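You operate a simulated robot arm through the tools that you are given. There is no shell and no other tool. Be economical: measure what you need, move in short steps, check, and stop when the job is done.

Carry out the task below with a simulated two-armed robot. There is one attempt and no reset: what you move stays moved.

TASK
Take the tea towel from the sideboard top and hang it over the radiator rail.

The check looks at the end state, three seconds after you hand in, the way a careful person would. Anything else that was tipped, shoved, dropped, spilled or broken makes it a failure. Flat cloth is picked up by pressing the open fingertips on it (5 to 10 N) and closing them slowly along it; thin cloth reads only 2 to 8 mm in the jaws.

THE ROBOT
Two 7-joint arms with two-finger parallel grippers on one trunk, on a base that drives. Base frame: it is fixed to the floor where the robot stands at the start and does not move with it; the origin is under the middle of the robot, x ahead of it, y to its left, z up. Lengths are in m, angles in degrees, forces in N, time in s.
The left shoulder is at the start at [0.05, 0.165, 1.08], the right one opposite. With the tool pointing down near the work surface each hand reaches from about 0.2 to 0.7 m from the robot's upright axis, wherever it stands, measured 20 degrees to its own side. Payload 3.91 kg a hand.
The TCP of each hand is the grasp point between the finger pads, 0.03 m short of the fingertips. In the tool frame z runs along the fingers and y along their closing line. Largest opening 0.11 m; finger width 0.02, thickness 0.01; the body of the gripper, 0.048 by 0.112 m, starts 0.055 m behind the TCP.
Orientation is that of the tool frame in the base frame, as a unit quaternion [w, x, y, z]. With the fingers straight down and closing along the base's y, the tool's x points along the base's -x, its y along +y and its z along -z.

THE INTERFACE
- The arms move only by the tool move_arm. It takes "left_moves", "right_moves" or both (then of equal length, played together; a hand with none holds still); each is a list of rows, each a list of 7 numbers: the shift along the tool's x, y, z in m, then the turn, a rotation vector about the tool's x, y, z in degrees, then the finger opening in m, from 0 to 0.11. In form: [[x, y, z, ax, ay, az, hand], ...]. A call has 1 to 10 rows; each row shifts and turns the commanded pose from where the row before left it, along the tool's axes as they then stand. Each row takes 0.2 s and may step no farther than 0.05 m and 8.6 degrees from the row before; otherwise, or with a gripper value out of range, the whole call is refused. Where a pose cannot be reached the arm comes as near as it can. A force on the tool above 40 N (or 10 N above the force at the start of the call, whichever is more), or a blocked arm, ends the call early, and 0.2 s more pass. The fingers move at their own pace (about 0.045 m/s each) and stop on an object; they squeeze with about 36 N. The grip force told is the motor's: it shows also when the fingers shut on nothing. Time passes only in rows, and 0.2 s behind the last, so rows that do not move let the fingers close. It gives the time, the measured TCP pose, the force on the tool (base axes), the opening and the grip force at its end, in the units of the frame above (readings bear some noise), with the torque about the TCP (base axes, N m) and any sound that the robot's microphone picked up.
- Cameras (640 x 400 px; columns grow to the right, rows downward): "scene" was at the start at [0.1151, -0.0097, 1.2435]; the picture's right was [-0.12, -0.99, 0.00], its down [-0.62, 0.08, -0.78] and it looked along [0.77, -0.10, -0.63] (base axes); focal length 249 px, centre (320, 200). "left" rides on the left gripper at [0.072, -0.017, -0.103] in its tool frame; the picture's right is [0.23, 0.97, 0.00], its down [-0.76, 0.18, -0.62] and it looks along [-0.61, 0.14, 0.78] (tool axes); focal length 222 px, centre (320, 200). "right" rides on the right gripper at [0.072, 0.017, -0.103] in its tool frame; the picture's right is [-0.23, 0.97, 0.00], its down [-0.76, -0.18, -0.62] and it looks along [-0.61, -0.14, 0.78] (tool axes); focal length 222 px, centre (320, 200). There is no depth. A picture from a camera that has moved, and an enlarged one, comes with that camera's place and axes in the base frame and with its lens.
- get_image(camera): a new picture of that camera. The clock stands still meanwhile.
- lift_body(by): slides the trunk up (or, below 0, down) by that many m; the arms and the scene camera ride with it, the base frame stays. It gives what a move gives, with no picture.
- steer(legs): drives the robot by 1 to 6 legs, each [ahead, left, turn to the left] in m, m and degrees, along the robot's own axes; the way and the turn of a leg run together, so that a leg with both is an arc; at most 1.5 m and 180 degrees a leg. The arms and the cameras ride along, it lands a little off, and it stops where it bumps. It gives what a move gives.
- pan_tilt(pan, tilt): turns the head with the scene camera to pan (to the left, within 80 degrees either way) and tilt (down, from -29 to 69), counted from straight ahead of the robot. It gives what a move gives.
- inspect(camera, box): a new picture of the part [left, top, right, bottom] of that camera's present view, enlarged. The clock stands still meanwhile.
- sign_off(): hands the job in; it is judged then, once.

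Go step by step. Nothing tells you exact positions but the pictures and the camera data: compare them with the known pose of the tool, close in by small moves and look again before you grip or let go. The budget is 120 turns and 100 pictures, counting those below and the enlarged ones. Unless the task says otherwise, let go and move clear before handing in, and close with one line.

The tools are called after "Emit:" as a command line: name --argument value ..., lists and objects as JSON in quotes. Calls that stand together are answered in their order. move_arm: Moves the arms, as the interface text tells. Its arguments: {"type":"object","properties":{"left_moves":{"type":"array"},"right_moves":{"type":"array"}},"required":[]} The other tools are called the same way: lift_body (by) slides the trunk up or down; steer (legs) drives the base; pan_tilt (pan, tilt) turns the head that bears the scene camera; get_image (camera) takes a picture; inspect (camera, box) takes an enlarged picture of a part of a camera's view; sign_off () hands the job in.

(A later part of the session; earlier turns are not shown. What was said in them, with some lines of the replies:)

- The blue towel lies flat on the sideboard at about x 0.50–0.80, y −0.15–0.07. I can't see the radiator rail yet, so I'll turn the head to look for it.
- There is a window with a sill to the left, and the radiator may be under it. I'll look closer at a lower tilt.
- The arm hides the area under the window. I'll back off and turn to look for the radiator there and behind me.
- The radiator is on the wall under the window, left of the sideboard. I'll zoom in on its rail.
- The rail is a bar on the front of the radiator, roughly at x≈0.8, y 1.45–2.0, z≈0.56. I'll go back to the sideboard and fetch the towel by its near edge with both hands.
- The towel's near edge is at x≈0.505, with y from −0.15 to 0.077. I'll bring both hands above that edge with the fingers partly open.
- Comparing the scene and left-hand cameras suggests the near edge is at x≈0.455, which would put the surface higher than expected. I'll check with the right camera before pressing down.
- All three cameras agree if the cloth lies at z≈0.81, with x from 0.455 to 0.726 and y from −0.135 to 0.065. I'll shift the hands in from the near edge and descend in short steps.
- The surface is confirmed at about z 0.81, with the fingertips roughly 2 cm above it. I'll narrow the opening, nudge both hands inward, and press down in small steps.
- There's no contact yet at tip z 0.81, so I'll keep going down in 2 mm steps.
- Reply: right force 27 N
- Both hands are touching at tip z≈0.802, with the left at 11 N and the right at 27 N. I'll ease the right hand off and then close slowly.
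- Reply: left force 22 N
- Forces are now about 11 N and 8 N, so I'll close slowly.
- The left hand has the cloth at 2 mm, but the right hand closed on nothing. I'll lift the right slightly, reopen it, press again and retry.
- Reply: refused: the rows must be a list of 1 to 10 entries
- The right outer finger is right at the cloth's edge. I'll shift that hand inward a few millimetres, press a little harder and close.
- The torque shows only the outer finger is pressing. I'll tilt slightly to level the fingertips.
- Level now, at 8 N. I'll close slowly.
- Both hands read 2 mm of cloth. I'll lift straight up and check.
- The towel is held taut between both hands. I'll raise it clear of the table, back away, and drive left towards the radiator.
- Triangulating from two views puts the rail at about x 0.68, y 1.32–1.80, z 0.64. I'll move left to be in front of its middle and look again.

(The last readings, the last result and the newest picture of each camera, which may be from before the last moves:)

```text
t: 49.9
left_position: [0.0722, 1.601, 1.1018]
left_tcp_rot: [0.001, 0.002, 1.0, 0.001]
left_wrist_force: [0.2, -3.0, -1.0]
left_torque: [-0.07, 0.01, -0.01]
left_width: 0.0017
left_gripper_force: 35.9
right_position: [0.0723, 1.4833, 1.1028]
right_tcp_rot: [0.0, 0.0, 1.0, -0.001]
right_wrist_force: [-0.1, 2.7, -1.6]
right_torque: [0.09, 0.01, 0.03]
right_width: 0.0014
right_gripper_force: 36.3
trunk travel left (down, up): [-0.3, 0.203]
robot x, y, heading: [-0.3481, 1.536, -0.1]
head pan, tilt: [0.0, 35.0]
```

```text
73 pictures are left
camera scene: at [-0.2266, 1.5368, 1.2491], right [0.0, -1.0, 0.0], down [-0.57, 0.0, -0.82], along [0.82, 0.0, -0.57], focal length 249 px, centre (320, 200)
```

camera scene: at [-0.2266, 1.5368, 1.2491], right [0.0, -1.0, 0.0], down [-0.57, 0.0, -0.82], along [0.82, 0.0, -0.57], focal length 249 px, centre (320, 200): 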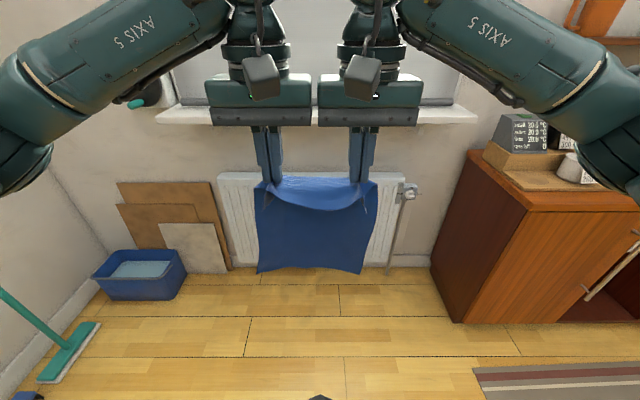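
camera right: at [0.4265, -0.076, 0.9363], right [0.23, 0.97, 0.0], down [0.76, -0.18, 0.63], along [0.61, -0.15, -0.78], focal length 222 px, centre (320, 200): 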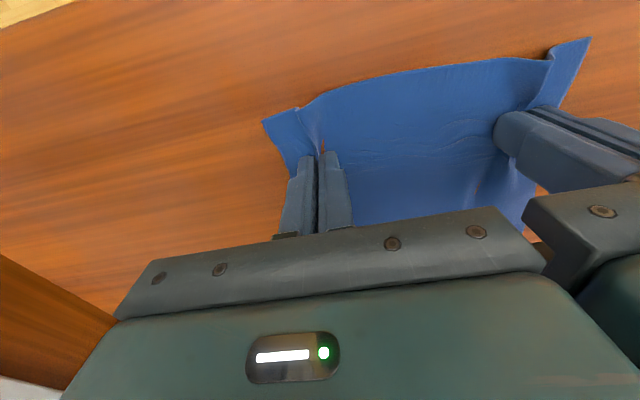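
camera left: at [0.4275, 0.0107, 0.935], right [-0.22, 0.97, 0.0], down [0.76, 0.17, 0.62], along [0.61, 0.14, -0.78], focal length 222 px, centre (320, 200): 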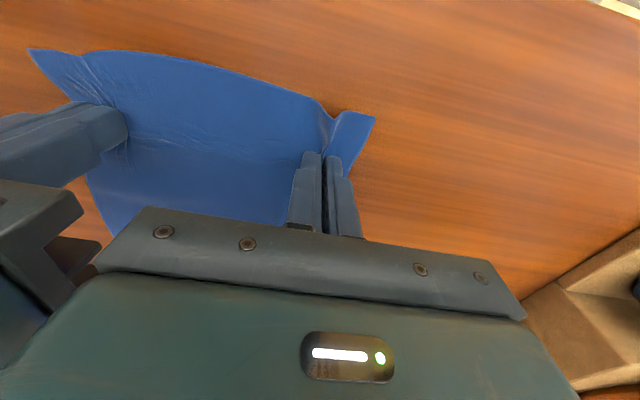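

The sill's front edge at x≈0.63, z≈0.97 overhangs the rail, so I'll have to come in from below with tilted fingers. First I'll sidestep to see the gap between rail and radiator.

Emit:
steer --legs '[[0.15, -0.3, 0]]'

Emit:
pan_tilt --pan 25 --tilt 35

Emit:
get_image --camera "scene"

Emit:
inspect --camera "scene" --box '[200, 130, 400, 255]'

```text
t: 52.1
left_position: [0.2214, 1.2982, 1.1012]
left_tcp_rot: [0.001, 0.001, 1.0, 0.0]
left_wrist_force: [0.4, -3.3, -0.1]
left_torque: [-0.11, -0.01, -0.02]
left_width: 0.0019
left_gripper_force: 36.3
right_position: [0.2194, 1.1797, 1.1028]
right_tcp_rot: [0.0, 0.002, 1.0, -0.003]
right_wrist_force: [-0.6, 3.0, -0.4]
right_torque: [0.05, 0.0, -0.01]
right_width: 0.0019
right_gripper_force: 36.1
trunk travel left (down, up): [-0.3, 0.203]
robot x, y, heading: [-0.1994, 1.2346, -0.0]
head pan, tilt: [0.0, 35.0]
```

```text
t: 53.0
left_position: [0.2206, 1.2988, 1.1015]
left_tcp_rot: [0.001, 0.002, 1.0, 0.0]
left_wrist_force: [-0.7, -2.6, 0.2]
left_torque: [-0.07, -0.01, -0.02]
left_width: 0.002
left_gripper_force: 36.6
right_position: [0.2203, 1.1811, 1.1018]
right_tcp_rot: [0.0, 0.002, 1.0, -0.002]
right_wrist_force: [-0.3, 2.5, 0.2]
right_torque: [0.03, 0.01, -0.02]
right_width: 0.002
right_gripper_force: 35.6
trunk travel left (down, up): [-0.3, 0.203]
robot x, y, heading: [-0.1984, 1.2334, -0.3]
head pan, tilt: [25.0, 35.0]
```

```text
72 pictures are left
camera scene: at [-0.0869, 1.2721, 1.2491], right [0.42, -0.91, 0.0], down [-0.52, -0.24, -0.82], along [0.74, 0.34, -0.57], focal length 249 px, centre (320, 200)
```

scene: 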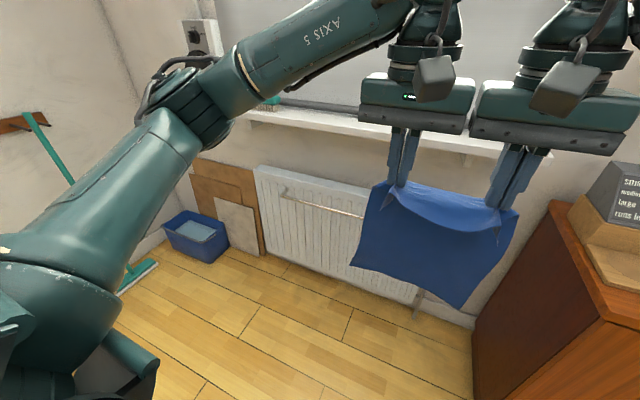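

```text
3.20 times, centred on (300, 192) of scene
camera zoom: at [-0.0869, 1.2721, 1.2491], right [0.42, -0.91, 0.0], down [-0.52, -0.24, -0.82], along [0.74, 0.34, -0.57], focal length 796 px, centre (384, 224)
```

zoom: 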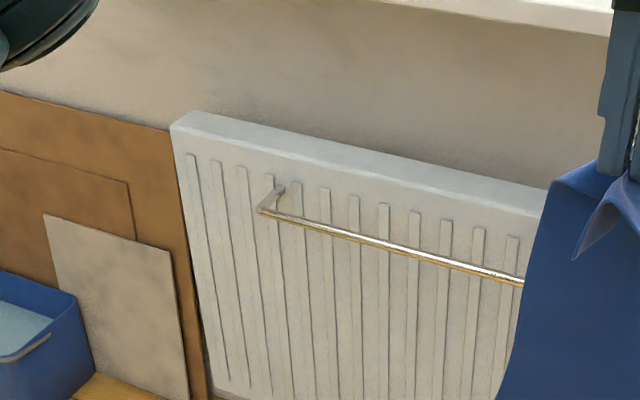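

The rail stands about 6 cm off the radiator face (rail x≈0.68, face≈0.74), with the radiator top at z≈0.715. I'll return to the centre, lower the trunk, and tilt the hands 20° forward.

Emit:
steer --legs '[[0, 0.305, 0]]'

Emit:
lift_body --by -0.29

Emit:
move_arm --left_moves '[[0, 0, 0, 0, -5, 0, 0], [0, 0, 0, 0, -5, 0, 0], [0, 0, 0, 0, -5, 0, 0], [0, 0, 0, 0, -5, 0, 0]]' --right_moves '[[0, 0, 0, 0, -5, 0, 0], [0, 0, 0, 0, -5, 0, 0], [0, 0, 0, 0, -5, 0, 0], [0, 0, 0, 0, -5, 0, 0]]'

Emit:
pan_tilt --pan 0 --tilt 25

Emit:
get_image --camera "scene"

```text
t: 55.1
left_position: [0.2222, 1.6036, 1.1022]
left_tcp_rot: [0.001, 0.002, 1.0, -0.001]
left_wrist_force: [0.3, -1.7, -0.6]
left_torque: [-0.06, 0.03, -0.04]
left_width: 0.0019
left_gripper_force: 35.9
right_position: [0.2217, 1.485, 1.1024]
right_tcp_rot: [-0.001, 0.004, 1.0, -0.002]
right_wrist_force: [0.5, 2.8, -0.5]
right_torque: [0.06, -0.01, 0.01]
right_width: 0.0016
right_gripper_force: 36.0
trunk travel left (down, up): [-0.3, 0.203]
robot x, y, heading: [-0.1959, 1.541, -0.2]
head pan, tilt: [25.0, 35.0]
```

```text
t: 58.0
left_position: [0.2224, 1.6038, 0.8122]
left_tcp_rot: [0.001, 0.003, 1.0, 0.0]
left_wrist_force: [0.9, -2.3, 0.5]
left_torque: [-0.03, -0.01, -0.05]
left_width: 0.0018
left_gripper_force: 35.4
right_position: [0.2213, 1.4853, 0.812]
right_tcp_rot: [0.0, 0.002, 1.0, -0.002]
right_wrist_force: [-0.8, 1.2, 0.1]
right_torque: [0.06, 0.02, -0.02]
right_width: 0.0017
right_gripper_force: 36.2
trunk travel left (down, up): [-0.01, 0.493]
robot x, y, heading: [-0.1913, 1.5415, -0.4]
head pan, tilt: [25.0, 35.0]
```

```text
t: 59.0
left_position: [0.222, 1.6046, 0.8117]
left_tcp_rot: [0.176, 0.002, 0.984, -0.001]
left_wrist_force: [0.4, -2.4, -0.5]
left_torque: [-0.05, 0.01, -0.04]
left_width: 0.0017
left_gripper_force: 36.2
right_position: [0.221, 1.4851, 0.8118]
right_tcp_rot: [0.175, 0.002, 0.985, -0.002]
right_wrist_force: [0.0, 1.4, -0.7]
right_torque: [0.06, 0.02, 0.03]
right_width: 0.0017
right_gripper_force: 36.1
trunk travel left (down, up): [-0.01, 0.493]
robot x, y, heading: [-0.1974, 1.5394, -0.5]
head pan, tilt: [25.0, 35.0]
```

```text
t: 59.9
left_position: [0.2221, 1.6038, 0.8133]
left_tcp_rot: [0.173, 0.003, 0.985, 0.0]
left_wrist_force: [0.0, -2.3, -0.7]
left_torque: [-0.07, 0.0, 0.0]
left_width: 0.0018
left_gripper_force: 36.1
right_position: [0.2215, 1.4848, 0.8123]
right_tcp_rot: [0.174, 0.002, 0.985, -0.002]
right_wrist_force: [0.5, 3.1, -0.3]
right_torque: [0.03, -0.02, 0.02]
right_width: 0.0018
right_gripper_force: 35.3
trunk travel left (down, up): [-0.01, 0.493]
robot x, y, heading: [-0.1953, 1.5397, -0.1]
head pan, tilt: [0.0, 25.0]
```

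```text
70 pictures are left
camera scene: at [-0.0734, 1.5402, 0.9748], right [0.0, -1.0, 0.0], down [-0.42, 0.0, -0.91], along [0.91, 0.0, -0.42], focal length 249 px, centre (320, 200)
```

scene: 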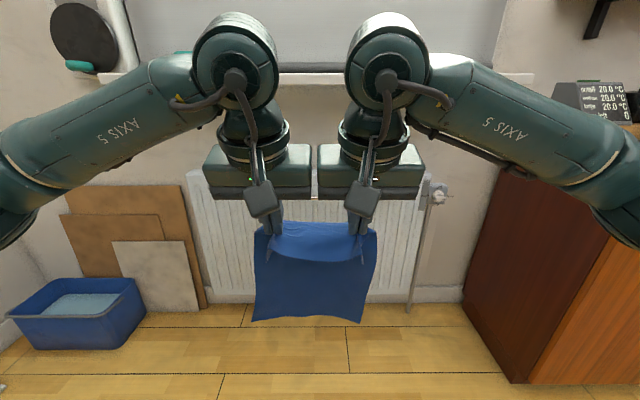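

Clearances look fine; the sill underside is about z 0.945. I'll lower the hands to z≈0.71 and drive forward to just short of the rail.

Emit:
move_arm --left_moves '[[0.0085, 0, 0.0235, 0, 0, 0, 0], [0.0085, 0, 0.0235, 0, 0, 0, 0], [0.0085, 0, 0.0235, 0, 0, 0, 0], [0.0085, 0, 0.0235, 0, 0, 0, 0]]' --right_moves '[[0.0085, 0, 0.0235, 0, 0, 0, 0], [0.0085, 0, 0.0235, 0, 0, 0, 0], [0.0085, 0, 0.0235, 0, 0, 0, 0], [0.0085, 0, 0.0235, 0, 0, 0, 0]]'

Emit:
steer --legs '[[0.31, 0.015, 0]]'

Emit:
get_image --camera "scene"

Emit:
get_image --camera "left"

Emit:
get_image --camera "right"

```text
t: 60.9
left_position: [0.2228, 1.6034, 0.7121]
left_tcp_rot: [0.174, 0.002, 0.985, -0.001]
left_wrist_force: [-0.8, -4.0, 0.3]
left_torque: [-0.06, 0.0, -0.05]
left_width: 0.002
left_gripper_force: 36.0
right_position: [0.2205, 1.4853, 0.7118]
right_tcp_rot: [0.175, 0.002, 0.985, -0.002]
right_wrist_force: [-0.4, 2.5, 0.5]
right_torque: [0.08, -0.01, 0.02]
right_width: 0.0018
right_gripper_force: 36.5
trunk travel left (down, up): [-0.01, 0.493]
robot x, y, heading: [-0.199, 1.5365, -0.0]
head pan, tilt: [0.0, 25.0]
```

```text
t: 63.0
left_position: [0.5294, 1.6167, 0.7127]
left_tcp_rot: [0.174, 0.002, 0.985, 0.0]
left_wrist_force: [0.6, -3.2, -0.2]
left_torque: [-0.08, -0.01, -0.05]
left_width: 0.0019
left_gripper_force: 36.0
right_position: [0.5292, 1.4979, 0.7118]
right_tcp_rot: [0.173, 0.001, 0.985, -0.003]
right_wrist_force: [0.5, 3.3, 1.2]
right_torque: [0.09, 0.0, 0.07]
right_width: 0.0019
right_gripper_force: 36.4
trunk travel left (down, up): [-0.01, 0.493]
robot x, y, heading: [0.1111, 1.5548, -0.3]
head pan, tilt: [0.0, 25.0]
```

```text
69 pictures are left
camera scene: at [0.2345, 1.5539, 0.9748], right [0.0, -1.0, 0.0], down [-0.42, 0.0, -0.91], along [0.91, 0.0, -0.42], focal length 249 px, centre (320, 200)
```

scene: 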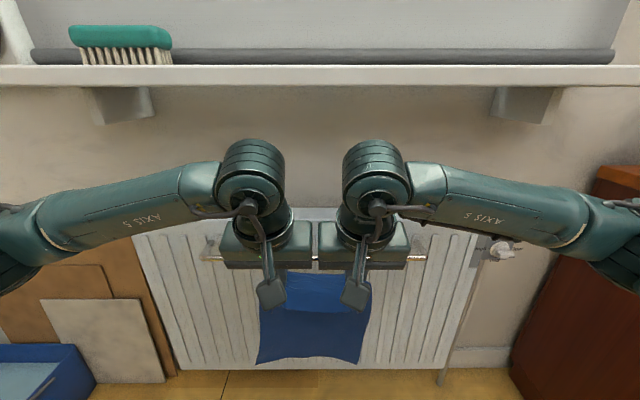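

```text
68 pictures are left
camera left: at [0.4263, 1.6012, 0.7847], right [-0.21, 0.97, -0.08], down [0.5, 0.18, 0.85], along [0.84, 0.14, -0.53], focal length 222 px, centre (320, 200)
```

left: 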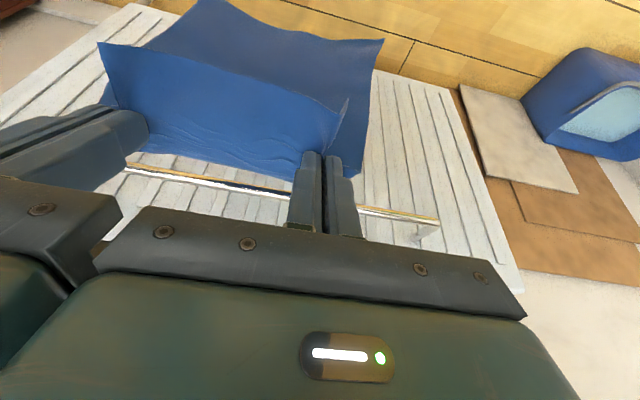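

```text
67 pictures are left
camera right: at [0.4259, 1.516, 0.7838], right [0.22, 0.97, 0.07], down [0.5, -0.18, 0.85], along [0.84, -0.15, -0.53], focal length 222 px, centre (320, 200)
```

right: 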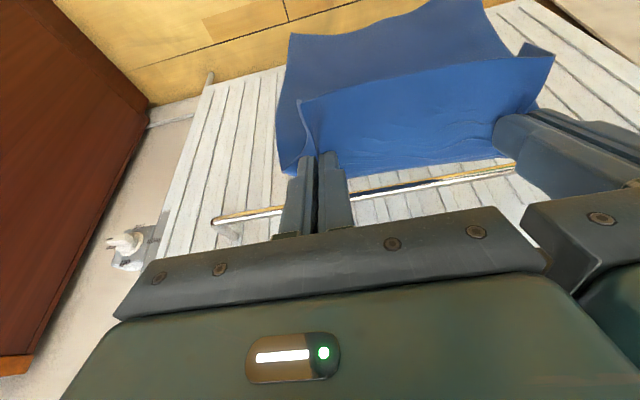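

The rail is now pinned at x≈0.667, z≈0.637, y 1.33–1.80. I'll zoom in to check the radiator face depth.

Emit:
inspect --camera "scene" --box '[130, 200, 290, 300]'

Emit:
inspect --camera "left" --box '[340, 150, 540, 275]'

```text
4.00 times, centred on (210, 250) of scene
camera zoom: at [0.2345, 1.5539, 0.9748], right [0.0, -1.0, 0.0], down [-0.42, 0.0, -0.91], along [0.91, 0.0, -0.42], focal length 995 px, centre (760, 0)
```

zoom: 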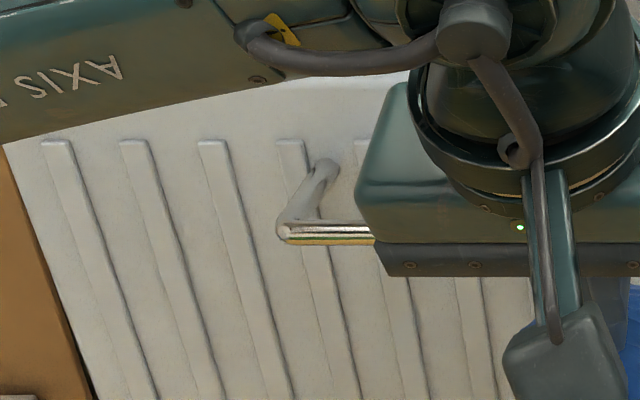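

```text
3.20 times, centred on (440, 212) of left
camera zoom: at [0.4263, 1.6012, 0.7847], right [-0.21, 0.97, -0.08], down [0.5, 0.18, 0.85], along [0.84, 0.14, -0.53], focal length 711 px, centre (-64, 160)
```

zoom: 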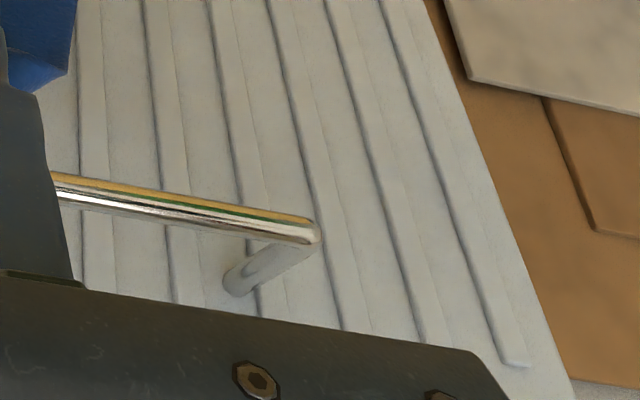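

The radiator face is at x≈0.725, so there is about 5 cm of gap behind the rail. I'll ease the tilt to 15° and carry the hands forward over the rail, just above it.

Emit:
move_arm --left_moves '[[0, 0, 0, 0, 5, 0, 0], [-0.0327, 0, 0.00876, 0, 0, 0, 0], [-0.0327, 0, 0.00876, 0, 0, 0, 0], [-0.0327, 0, 0.00876, 0, 0, 0, 0]]' --right_moves '[[0, 0, 0, 0, 5, 0, 0], [-0.0327, 0, 0.00876, 0, 0, 0, 0], [-0.0327, 0, 0.00876, 0, 0, 0, 0], [-0.0327, 0, 0.00876, 0, 0, 0, 0]]'

Emit:
get_image --camera "scene"

Emit:
get_image --camera "left"

```text
t: 64.0
left_position: [0.6335, 1.6171, 0.7119]
left_tcp_rot: [0.132, 0.002, 0.991, -0.001]
left_wrist_force: [0.5, -2.2, -0.1]
left_torque: [-0.1, 0.03, -0.04]
left_width: 0.0018
left_gripper_force: 36.0
right_position: [0.6322, 1.4983, 0.7101]
right_tcp_rot: [0.131, 0.0, 0.991, -0.002]
right_wrist_force: [-0.4, 2.8, 0.2]
right_torque: [0.1, 0.01, 0.01]
right_width: 0.0016
right_gripper_force: 35.7
trunk travel left (down, up): [-0.01, 0.493]
robot x, y, heading: [0.1149, 1.5533, -0.1]
head pan, tilt: [0.0, 25.0]
```

```text
64 pictures are left
camera scene: at [0.2344, 1.5539, 0.9748], right [0.0, -1.0, 0.0], down [-0.42, 0.0, -0.91], along [0.91, 0.0, -0.42], focal length 249 px, centre (320, 200)
```

scene: 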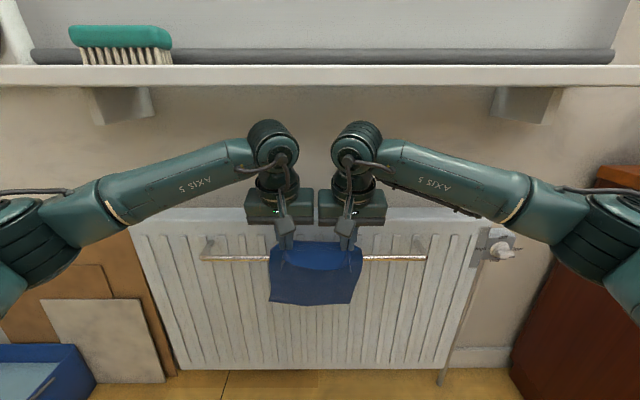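

```text
63 pictures are left
camera left: at [0.5354, 1.6012, 0.7934], right [-0.21, 0.97, -0.06], down [0.57, 0.18, 0.8], along [0.79, 0.14, -0.6], focal length 222 px, centre (320, 200)
```

left: 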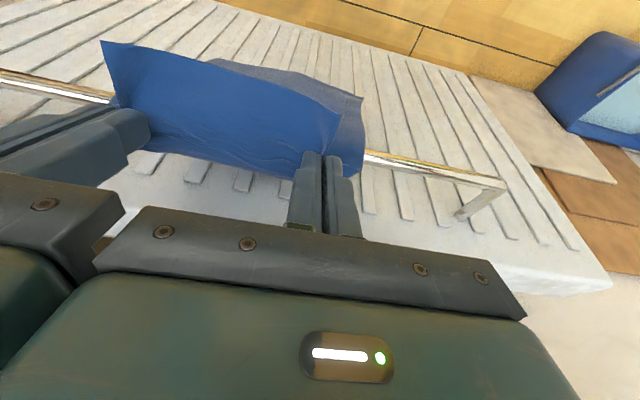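

The towel hangs in front of the rail and the wrists are clear of the sill. I'll continue forward about 6 cm over the rail.

Emit:
move_arm --left_moves '[[-0.0207, 0, 0.0055, 0, 0, 0, 0], [-0.0207, 0, 0.0055, 0, 0, 0, 0], [-0.0207, 0, 0.0055, 0, 0, 0, 0], [0, 0, 0, 0, 0, 0, 0]]' --right_moves '[[-0.0207, 0, 0.0055, 0, 0, 0, 0], [-0.0207, 0, 0.0055, 0, 0, 0, 0], [-0.0207, 0, 0.0055, 0, 0, 0, 0], [0, 0, 0, 0, 0, 0, 0]]'

Emit:
get_image --camera "scene"

Emit:
get_image --camera "left"

```text
t: 65.0
left_position: [0.6952, 1.6178, 0.7118]
left_tcp_rot: [0.131, 0.002, 0.991, 0.0]
left_wrist_force: [-2.8, -1.7, 0.1]
left_torque: [-0.06, 0.03, -0.03]
left_width: 0.0018
left_gripper_force: 36.4
right_position: [0.6957, 1.499, 0.7122]
right_tcp_rot: [0.13, 0.001, 0.991, -0.002]
right_wrist_force: [1.0, 1.9, 0.3]
right_torque: [0.05, 0.01, 0.0]
right_width: 0.002
right_gripper_force: 35.8
trunk travel left (down, up): [-0.01, 0.493]
robot x, y, heading: [0.1122, 1.5565, -0.4]
head pan, tilt: [0.0, 25.0]
```

```text
62 pictures are left
camera scene: at [0.2343, 1.5539, 0.9748], right [0.0, -1.0, 0.0], down [-0.42, 0.0, -0.91], along [0.91, 0.0, -0.42], focal length 249 px, centre (320, 200)
```

scene: 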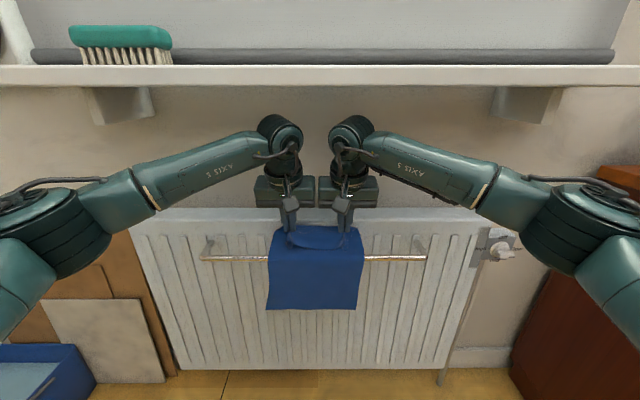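

```text
61 pictures are left
camera left: at [0.5984, 1.6006, 0.7938], right [-0.21, 0.97, -0.06], down [0.57, 0.18, 0.8], along [0.79, 0.14, -0.6], focal length 222 px, centre (320, 200)
```

left: 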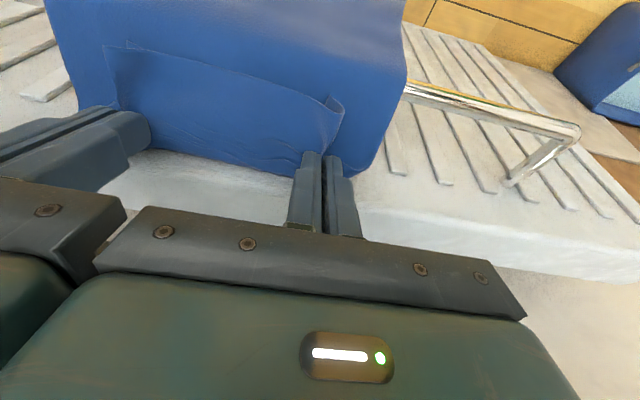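

The cloth now lies over the rail with the hands behind it. I'll lower the fingers into the gap in steps.

Emit:
move_arm --left_moves '[[0.0041, 0, 0.0155, 0, 0, 0, 0], [0.0041, 0, 0.0155, 0, 0, 0, 0], [0.0041, 0, 0.0155, 0, 0, 0, 0], [0, 0, 0, 0, 0, 0, 0]]' --right_moves '[[0.0041, 0, 0.0155, 0, 0, 0, 0], [0.0041, 0, 0.0155, 0, 0, 0, 0], [0.0041, 0, 0.0155, 0, 0, 0, 0], [0, 0, 0, 0, 0, 0, 0]]'

Emit:
get_image --camera "scene"

Emit:
get_image --camera "left"

```text
t: 66.0
left_position: [0.6971, 1.6166, 0.6635]
left_tcp_rot: [0.132, 0.002, 0.991, -0.001]
left_wrist_force: [0.0, -2.3, -0.5]
left_torque: [-0.08, 0.02, -0.05]
left_width: 0.0017
left_gripper_force: 36.1
right_position: [0.6963, 1.4973, 0.6637]
right_tcp_rot: [0.13, 0.001, 0.991, -0.002]
right_wrist_force: [-0.1, 2.3, 0.0]
right_torque: [0.1, 0.0, 0.01]
right_width: 0.0017
right_gripper_force: 36.3
trunk travel left (down, up): [-0.01, 0.493]
robot x, y, heading: [0.1101, 1.5525, -0.3]
head pan, tilt: [0.0, 25.0]
```

```text
60 pictures are left
camera scene: at [0.2345, 1.5539, 0.9748], right [0.0, -1.0, 0.0], down [-0.42, 0.0, -0.91], along [0.91, 0.0, -0.42], focal length 249 px, centre (320, 200)
```

scene: 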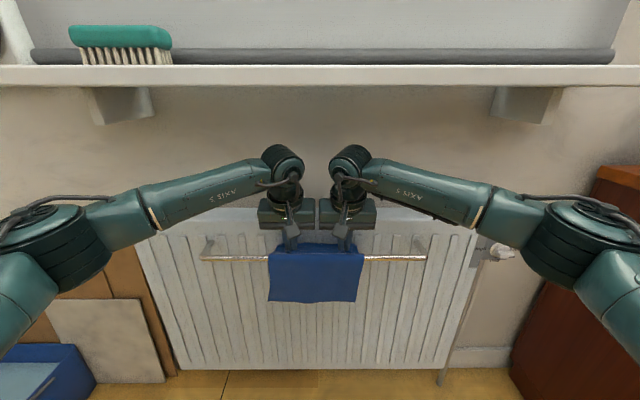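

```text
59 pictures are left
camera left: at [0.5994, 1.5999, 0.7448], right [-0.22, 0.97, -0.06], down [0.57, 0.18, 0.8], along [0.79, 0.14, -0.6], focal length 222 px, centre (320, 200)
```

left: 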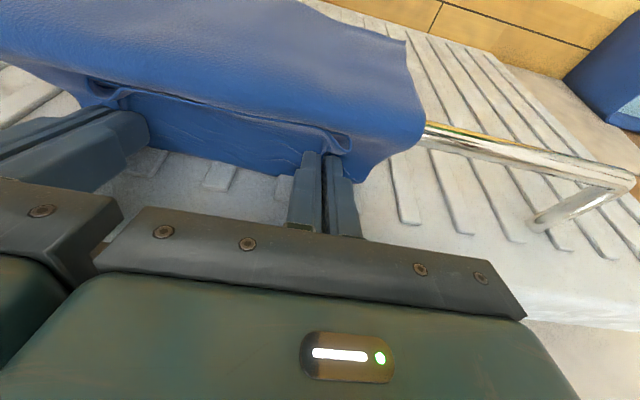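

That works well. I'll go down another 4.5 cm so more cloth ends up behind the rail.

Emit:
move_arm --left_moves '[[0.0039, 0, 0.0145, 0, 0, 0, 0], [0.0039, 0, 0.0145, 0, 0, 0, 0], [0.0039, 0, 0.0145, 0, 0, 0, 0], [0, 0, 0, 0, 0, 0, 0]]' --right_moves '[[0.0039, 0, 0.0145, 0, 0, 0, 0], [0.0039, 0, 0.0145, 0, 0, 0, 0], [0.0039, 0, 0.0145, 0, 0, 0, 0], [0, 0, 0, 0, 0, 0, 0]]'

Emit:
get_image --camera "scene"

Emit:
get_image --camera "left"

```text
t: 67.0
left_position: [0.6971, 1.6155, 0.6314]
left_tcp_rot: [0.143, 0.001, 0.99, -0.005]
left_wrist_force: [-9.0, 1.4, 15.1]
left_torque: [0.12, -0.82, 0.18]
left_width: 0.0017
left_gripper_force: 36.0
right_position: [0.6984, 1.4988, 0.6311]
right_tcp_rot: [0.144, 0.001, 0.99, 0.003]
right_wrist_force: [-11.5, -3.0, 16.8]
right_torque: [-0.08, -1.05, -0.2]
right_width: 0.0014
right_gripper_force: 35.4
trunk travel left (down, up): [-0.01, 0.493]
robot x, y, heading: [0.108, 1.553, -0.1]
head pan, tilt: [0.0, 25.0]
stopped in row 4 (right hand): the force on the tool passed its limit (the readings are from after the stop); the commanded pose is now the measured one
```

```text
58 pictures are left
camera scene: at [0.2314, 1.5538, 0.9751], right [0.0, -1.0, 0.0], down [-0.42, 0.0, -0.91], along [0.91, 0.0, -0.42], focal length 249 px, centre (320, 200)
```

scene: 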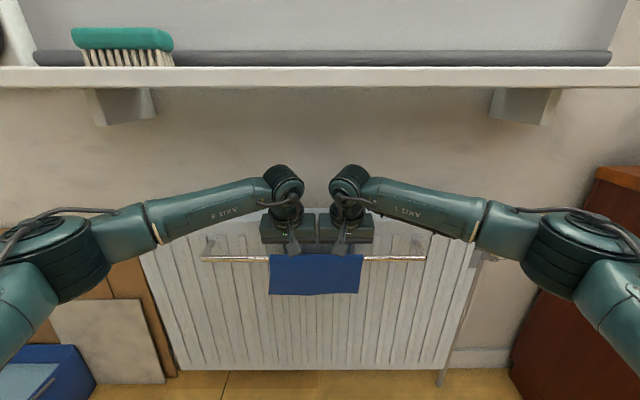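

```text
57 pictures are left
camera left: at [0.5986, 1.5998, 0.7099], right [-0.21, 0.97, -0.07], down [0.55, 0.18, 0.81], along [0.8, 0.13, -0.58], focal length 222 px, centre (320, 200)
```

left: 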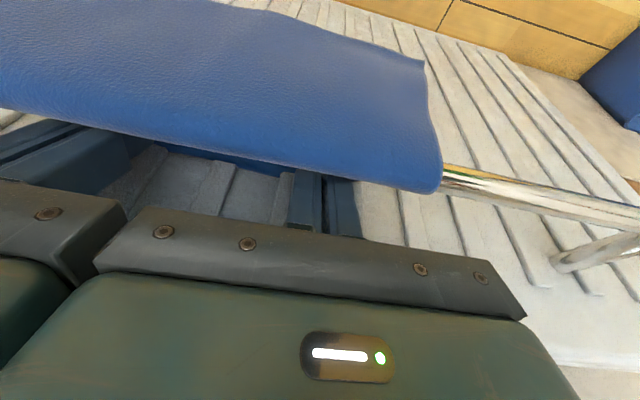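

The gripper bodies have just touched the radiator front, so the hands are deep enough. Front and back lengths look about balanced. I'll ease back a few millimetres and open slowly.

Emit:
move_arm --left_moves '[[0.0038, 0, -0.0052, 0, 0, 0, 0], [0, 0, 0, 0, 0, 0, 0.0]]' --right_moves '[[0.0038, 0, -0.0052, 0, 0, 0, 0], [0, 0, 0, 0, 0, 0, 0.0]]'

Emit:
move_arm --left_moves '[[0, 0, 0, 0, 0, 0, 0.006], [0, 0, 0, 0, 0, 0, 0.012], [0, 0, 0, 0, 0, 0, 0.018], [0, 0, 0, 0, 0, 0, 0.024], [0, 0, 0, 0, 0, 0, 0.024]]' --right_moves '[[0, 0, 0, 0, 0, 0, 0.006], [0, 0, 0, 0, 0, 0, 0.012], [0, 0, 0, 0, 0, 0, 0.018], [0, 0, 0, 0, 0, 0, 0.024], [0, 0, 0, 0, 0, 0, 0.024]]'

Emit:
get_image --camera "scene"

Emit:
get_image --camera "left"

```text
t: 67.6
left_position: [0.6944, 1.6167, 0.6291]
left_tcp_rot: [0.137, 0.003, 0.991, -0.004]
left_wrist_force: [-0.1, -1.4, 0.4]
left_torque: [-0.07, 0.0, -0.02]
left_width: 0.002
left_gripper_force: 35.6
right_position: [0.693, 1.4976, 0.6286]
right_tcp_rot: [0.138, 0.002, 0.99, 0.001]
right_wrist_force: [-0.2, 2.4, -0.3]
right_torque: [0.03, -0.02, 0.03]
right_width: 0.0019
right_gripper_force: 36.3
trunk travel left (down, up): [-0.01, 0.493]
robot x, y, heading: [0.1144, 1.551, 0.2]
head pan, tilt: [0.0, 25.0]
```

```text
t: 68.8
left_position: [0.6941, 1.6159, 0.6289]
left_tcp_rot: [0.138, 0.001, 0.99, -0.003]
left_wrist_force: [0.5, -0.4, -0.1]
left_torque: [0.0, 0.04, 0.01]
left_width: 0.0239
left_gripper_force: 0.1
right_position: [0.6932, 1.4978, 0.629]
right_tcp_rot: [0.139, 0.001, 0.99, 0.001]
right_wrist_force: [-0.7, 0.7, 0.4]
right_torque: [-0.01, -0.02, -0.02]
right_width: 0.024
right_gripper_force: 0.1
trunk travel left (down, up): [-0.01, 0.493]
robot x, y, heading: [0.1096, 1.5548, -0.3]
head pan, tilt: [0.0, 25.0]
```

```text
56 pictures are left
camera scene: at [0.2348, 1.5539, 0.9748], right [0.0, -1.0, 0.0], down [-0.42, 0.0, -0.91], along [0.91, 0.0, -0.42], focal length 249 px, centre (320, 200)
```

scene: 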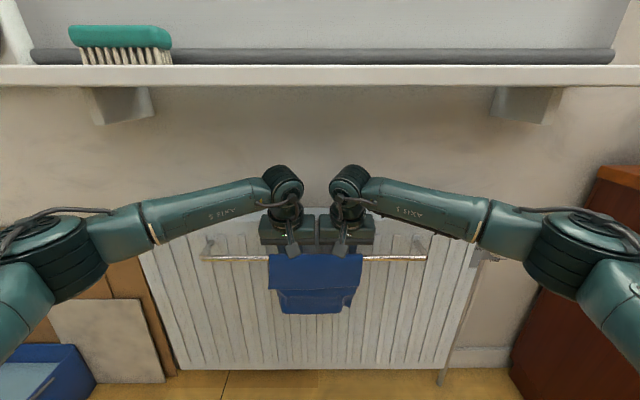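

```text
55 pictures are left
camera left: at [0.5952, 1.6004, 0.7092], right [-0.21, 0.97, -0.07], down [0.56, 0.18, 0.81], along [0.8, 0.13, -0.59], focal length 222 px, centre (320, 200)
```

left: 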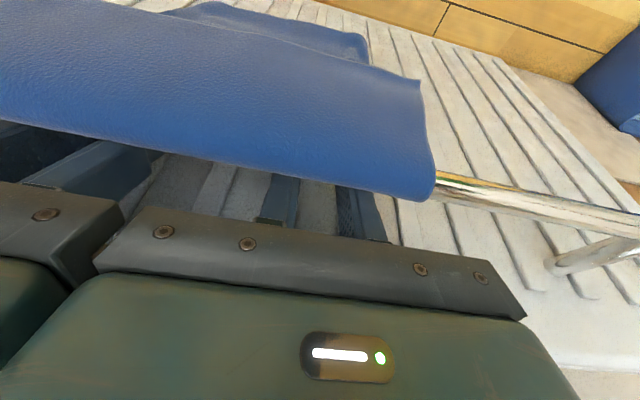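

The towel is released and hangs on both sides of the rail. I'll withdraw the fingers straight up, slowly.

Emit:
move_arm --left_moves '[[-0.0041, 0, -0.0144, 0, 0, 0, 0.024], [-0.0041, 0, -0.0144, 0, 0, 0, 0.024], [-0.0041, 0, -0.0144, 0, 0, 0, 0.024]]' --right_moves '[[-0.0041, 0, -0.0144, 0, 0, 0, 0.024], [-0.0041, 0, -0.0144, 0, 0, 0, 0.024], [-0.0041, 0, -0.0144, 0, 0, 0, 0.024]]'

Emit:
get_image --camera "left"

Emit:
get_image --camera "right"

```text
t: 69.6
left_position: [0.6934, 1.6162, 0.6737]
left_tcp_rot: [0.137, 0.001, 0.991, -0.003]
left_wrist_force: [0.4, 0.1, 0.0]
left_torque: [-0.02, 0.0, -0.01]
left_width: 0.0238
left_gripper_force: 0.0
right_position: [0.6941, 1.498, 0.6751]
right_tcp_rot: [0.139, 0.002, 0.99, 0.001]
right_wrist_force: [-0.7, 0.3, 0.6]
right_torque: [0.01, -0.01, 0.01]
right_width: 0.0241
right_gripper_force: 0.1
trunk travel left (down, up): [-0.01, 0.493]
robot x, y, heading: [0.1121, 1.5535, -0.1]
head pan, tilt: [0.0, 25.0]
```

```text
54 pictures are left
camera left: at [0.5955, 1.6005, 0.7541], right [-0.21, 0.97, -0.07], down [0.56, 0.18, 0.81], along [0.8, 0.13, -0.59], focal length 222 px, centre (320, 200)
```

left: 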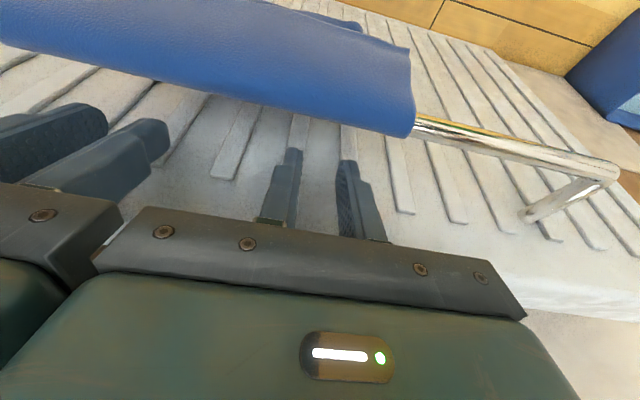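

```text
53 pictures are left
camera right: at [0.596, 1.5153, 0.7543], right [0.22, 0.97, 0.06], down [0.56, -0.18, 0.81], along [0.8, -0.14, -0.59], focal length 222 px, centre (320, 200)
```

right: 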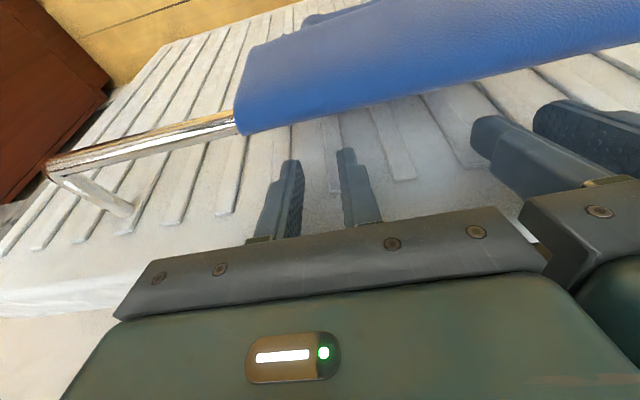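

The fingers are clear of the cloth. I'll raise them above the rail, then drive straight back.

Emit:
move_arm --left_moves '[[-0.0041, 0, -0.0144, 0, 0, 0, 0.024], [-0.0041, 0, -0.0144, 0, 0, 0, 0.024], [-0.0041, 0, -0.0144, 0, 0, 0, 0.024], [0, 0, 0, 0, 0, 0, 0.024]]' --right_moves '[[-0.0041, 0, -0.0144, 0, 0, 0, 0.024], [-0.0041, 0, -0.0144, 0, 0, 0, 0.024], [-0.0041, 0, -0.0144, 0, 0, 0, 0.024], [0, 0, 0, 0, 0, 0, 0.024]]'

Emit:
steer --legs '[[-0.35, 0, 0]]'

Emit:
lift_body --by 0.15

Emit:
get_image --camera "scene"

Emit:
inspect --camera "scene" --box '[220, 150, 420, 300]'

```text
t: 70.6
left_position: [0.6942, 1.6164, 0.719]
left_tcp_rot: [0.137, 0.001, 0.99, -0.004]
left_wrist_force: [-0.5, 0.4, -0.2]
left_torque: [0.02, -0.07, -0.02]
left_width: 0.0241
left_gripper_force: 0.2
right_position: [0.6937, 1.4979, 0.7193]
right_tcp_rot: [0.138, 0.002, 0.99, 0.001]
right_wrist_force: [-0.2, -0.6, -0.3]
right_torque: [-0.02, -0.02, 0.0]
right_width: 0.024
right_gripper_force: 0.2
trunk travel left (down, up): [-0.01, 0.493]
robot x, y, heading: [0.1121, 1.5553, -0.3]
head pan, tilt: [0.0, 25.0]
```

```text
t: 72.9
left_position: [0.3462, 1.6189, 0.7194]
left_tcp_rot: [0.138, 0.001, 0.99, -0.003]
left_wrist_force: [0.3, 0.4, 0.2]
left_torque: [0.01, 0.0, -0.01]
left_width: 0.024
left_gripper_force: 0.0
right_position: [0.3456, 1.4998, 0.7191]
right_tcp_rot: [0.138, 0.0, 0.99, 0.001]
right_wrist_force: [-0.5, 0.7, -0.2]
right_torque: [-0.02, -0.01, -0.01]
right_width: 0.0241
right_gripper_force: 0.2
trunk travel left (down, up): [-0.01, 0.493]
robot x, y, heading: [-0.2344, 1.5545, -0.1]
head pan, tilt: [0.0, 25.0]
```

```text
t: 74.7
left_position: [0.3461, 1.6196, 0.87]
left_tcp_rot: [0.138, 0.001, 0.99, -0.003]
left_wrist_force: [0.1, -0.2, -0.1]
left_torque: [0.01, -0.02, 0.0]
left_width: 0.024
left_gripper_force: 0.1
right_position: [0.3463, 1.4988, 0.8703]
right_tcp_rot: [0.138, 0.001, 0.99, 0.001]
right_wrist_force: [-0.7, 0.0, 0.3]
right_torque: [0.02, 0.03, 0.0]
right_width: 0.024
right_gripper_force: 0.0
trunk travel left (down, up): [-0.16, 0.343]
robot x, y, heading: [-0.2357, 1.5537, -0.1]
head pan, tilt: [0.0, 25.0]
```

```text
52 pictures are left
camera scene: at [-0.1123, 1.555, 1.1248], right [0.0, -1.0, 0.0], down [-0.42, 0.0, -0.91], along [0.91, 0.0, -0.42], focal length 249 px, centre (320, 200)
```

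scene: 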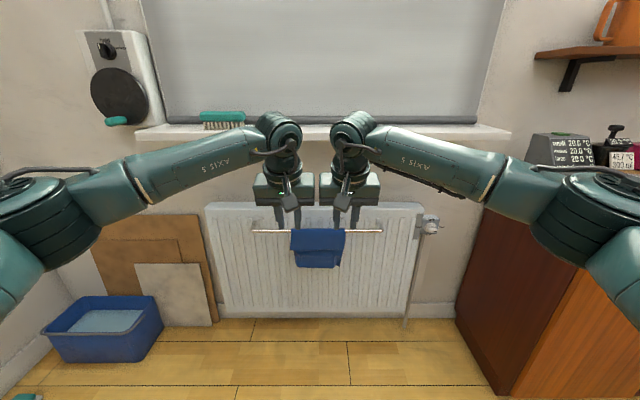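

```text
2.67 times, centred on (320, 225) of scene
camera zoom: at [-0.1123, 1.555, 1.1248], right [0.0, -1.0, 0.0], down [-0.42, 0.0, -0.91], along [0.91, 0.0, -0.42], focal length 664 px, centre (320, 133)
```

zoom: 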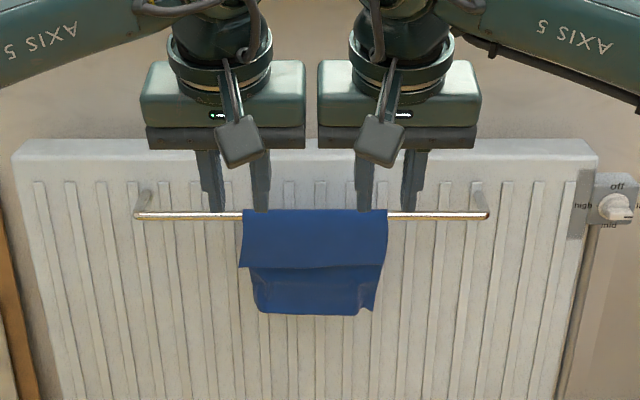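

The towel hangs over the rail with cloth on both sides, and the hands are clear. Nothing else looks disturbed, so I'm handing in.

Emit:
sign_off

```text
The job is handed in.
```

The tea towel is hanging over the radiator rail, a little longer behind than in front, and I've handed the job in. The grippers briefly touched the radiator front on the way down, but I saw nothing knocked or moved.
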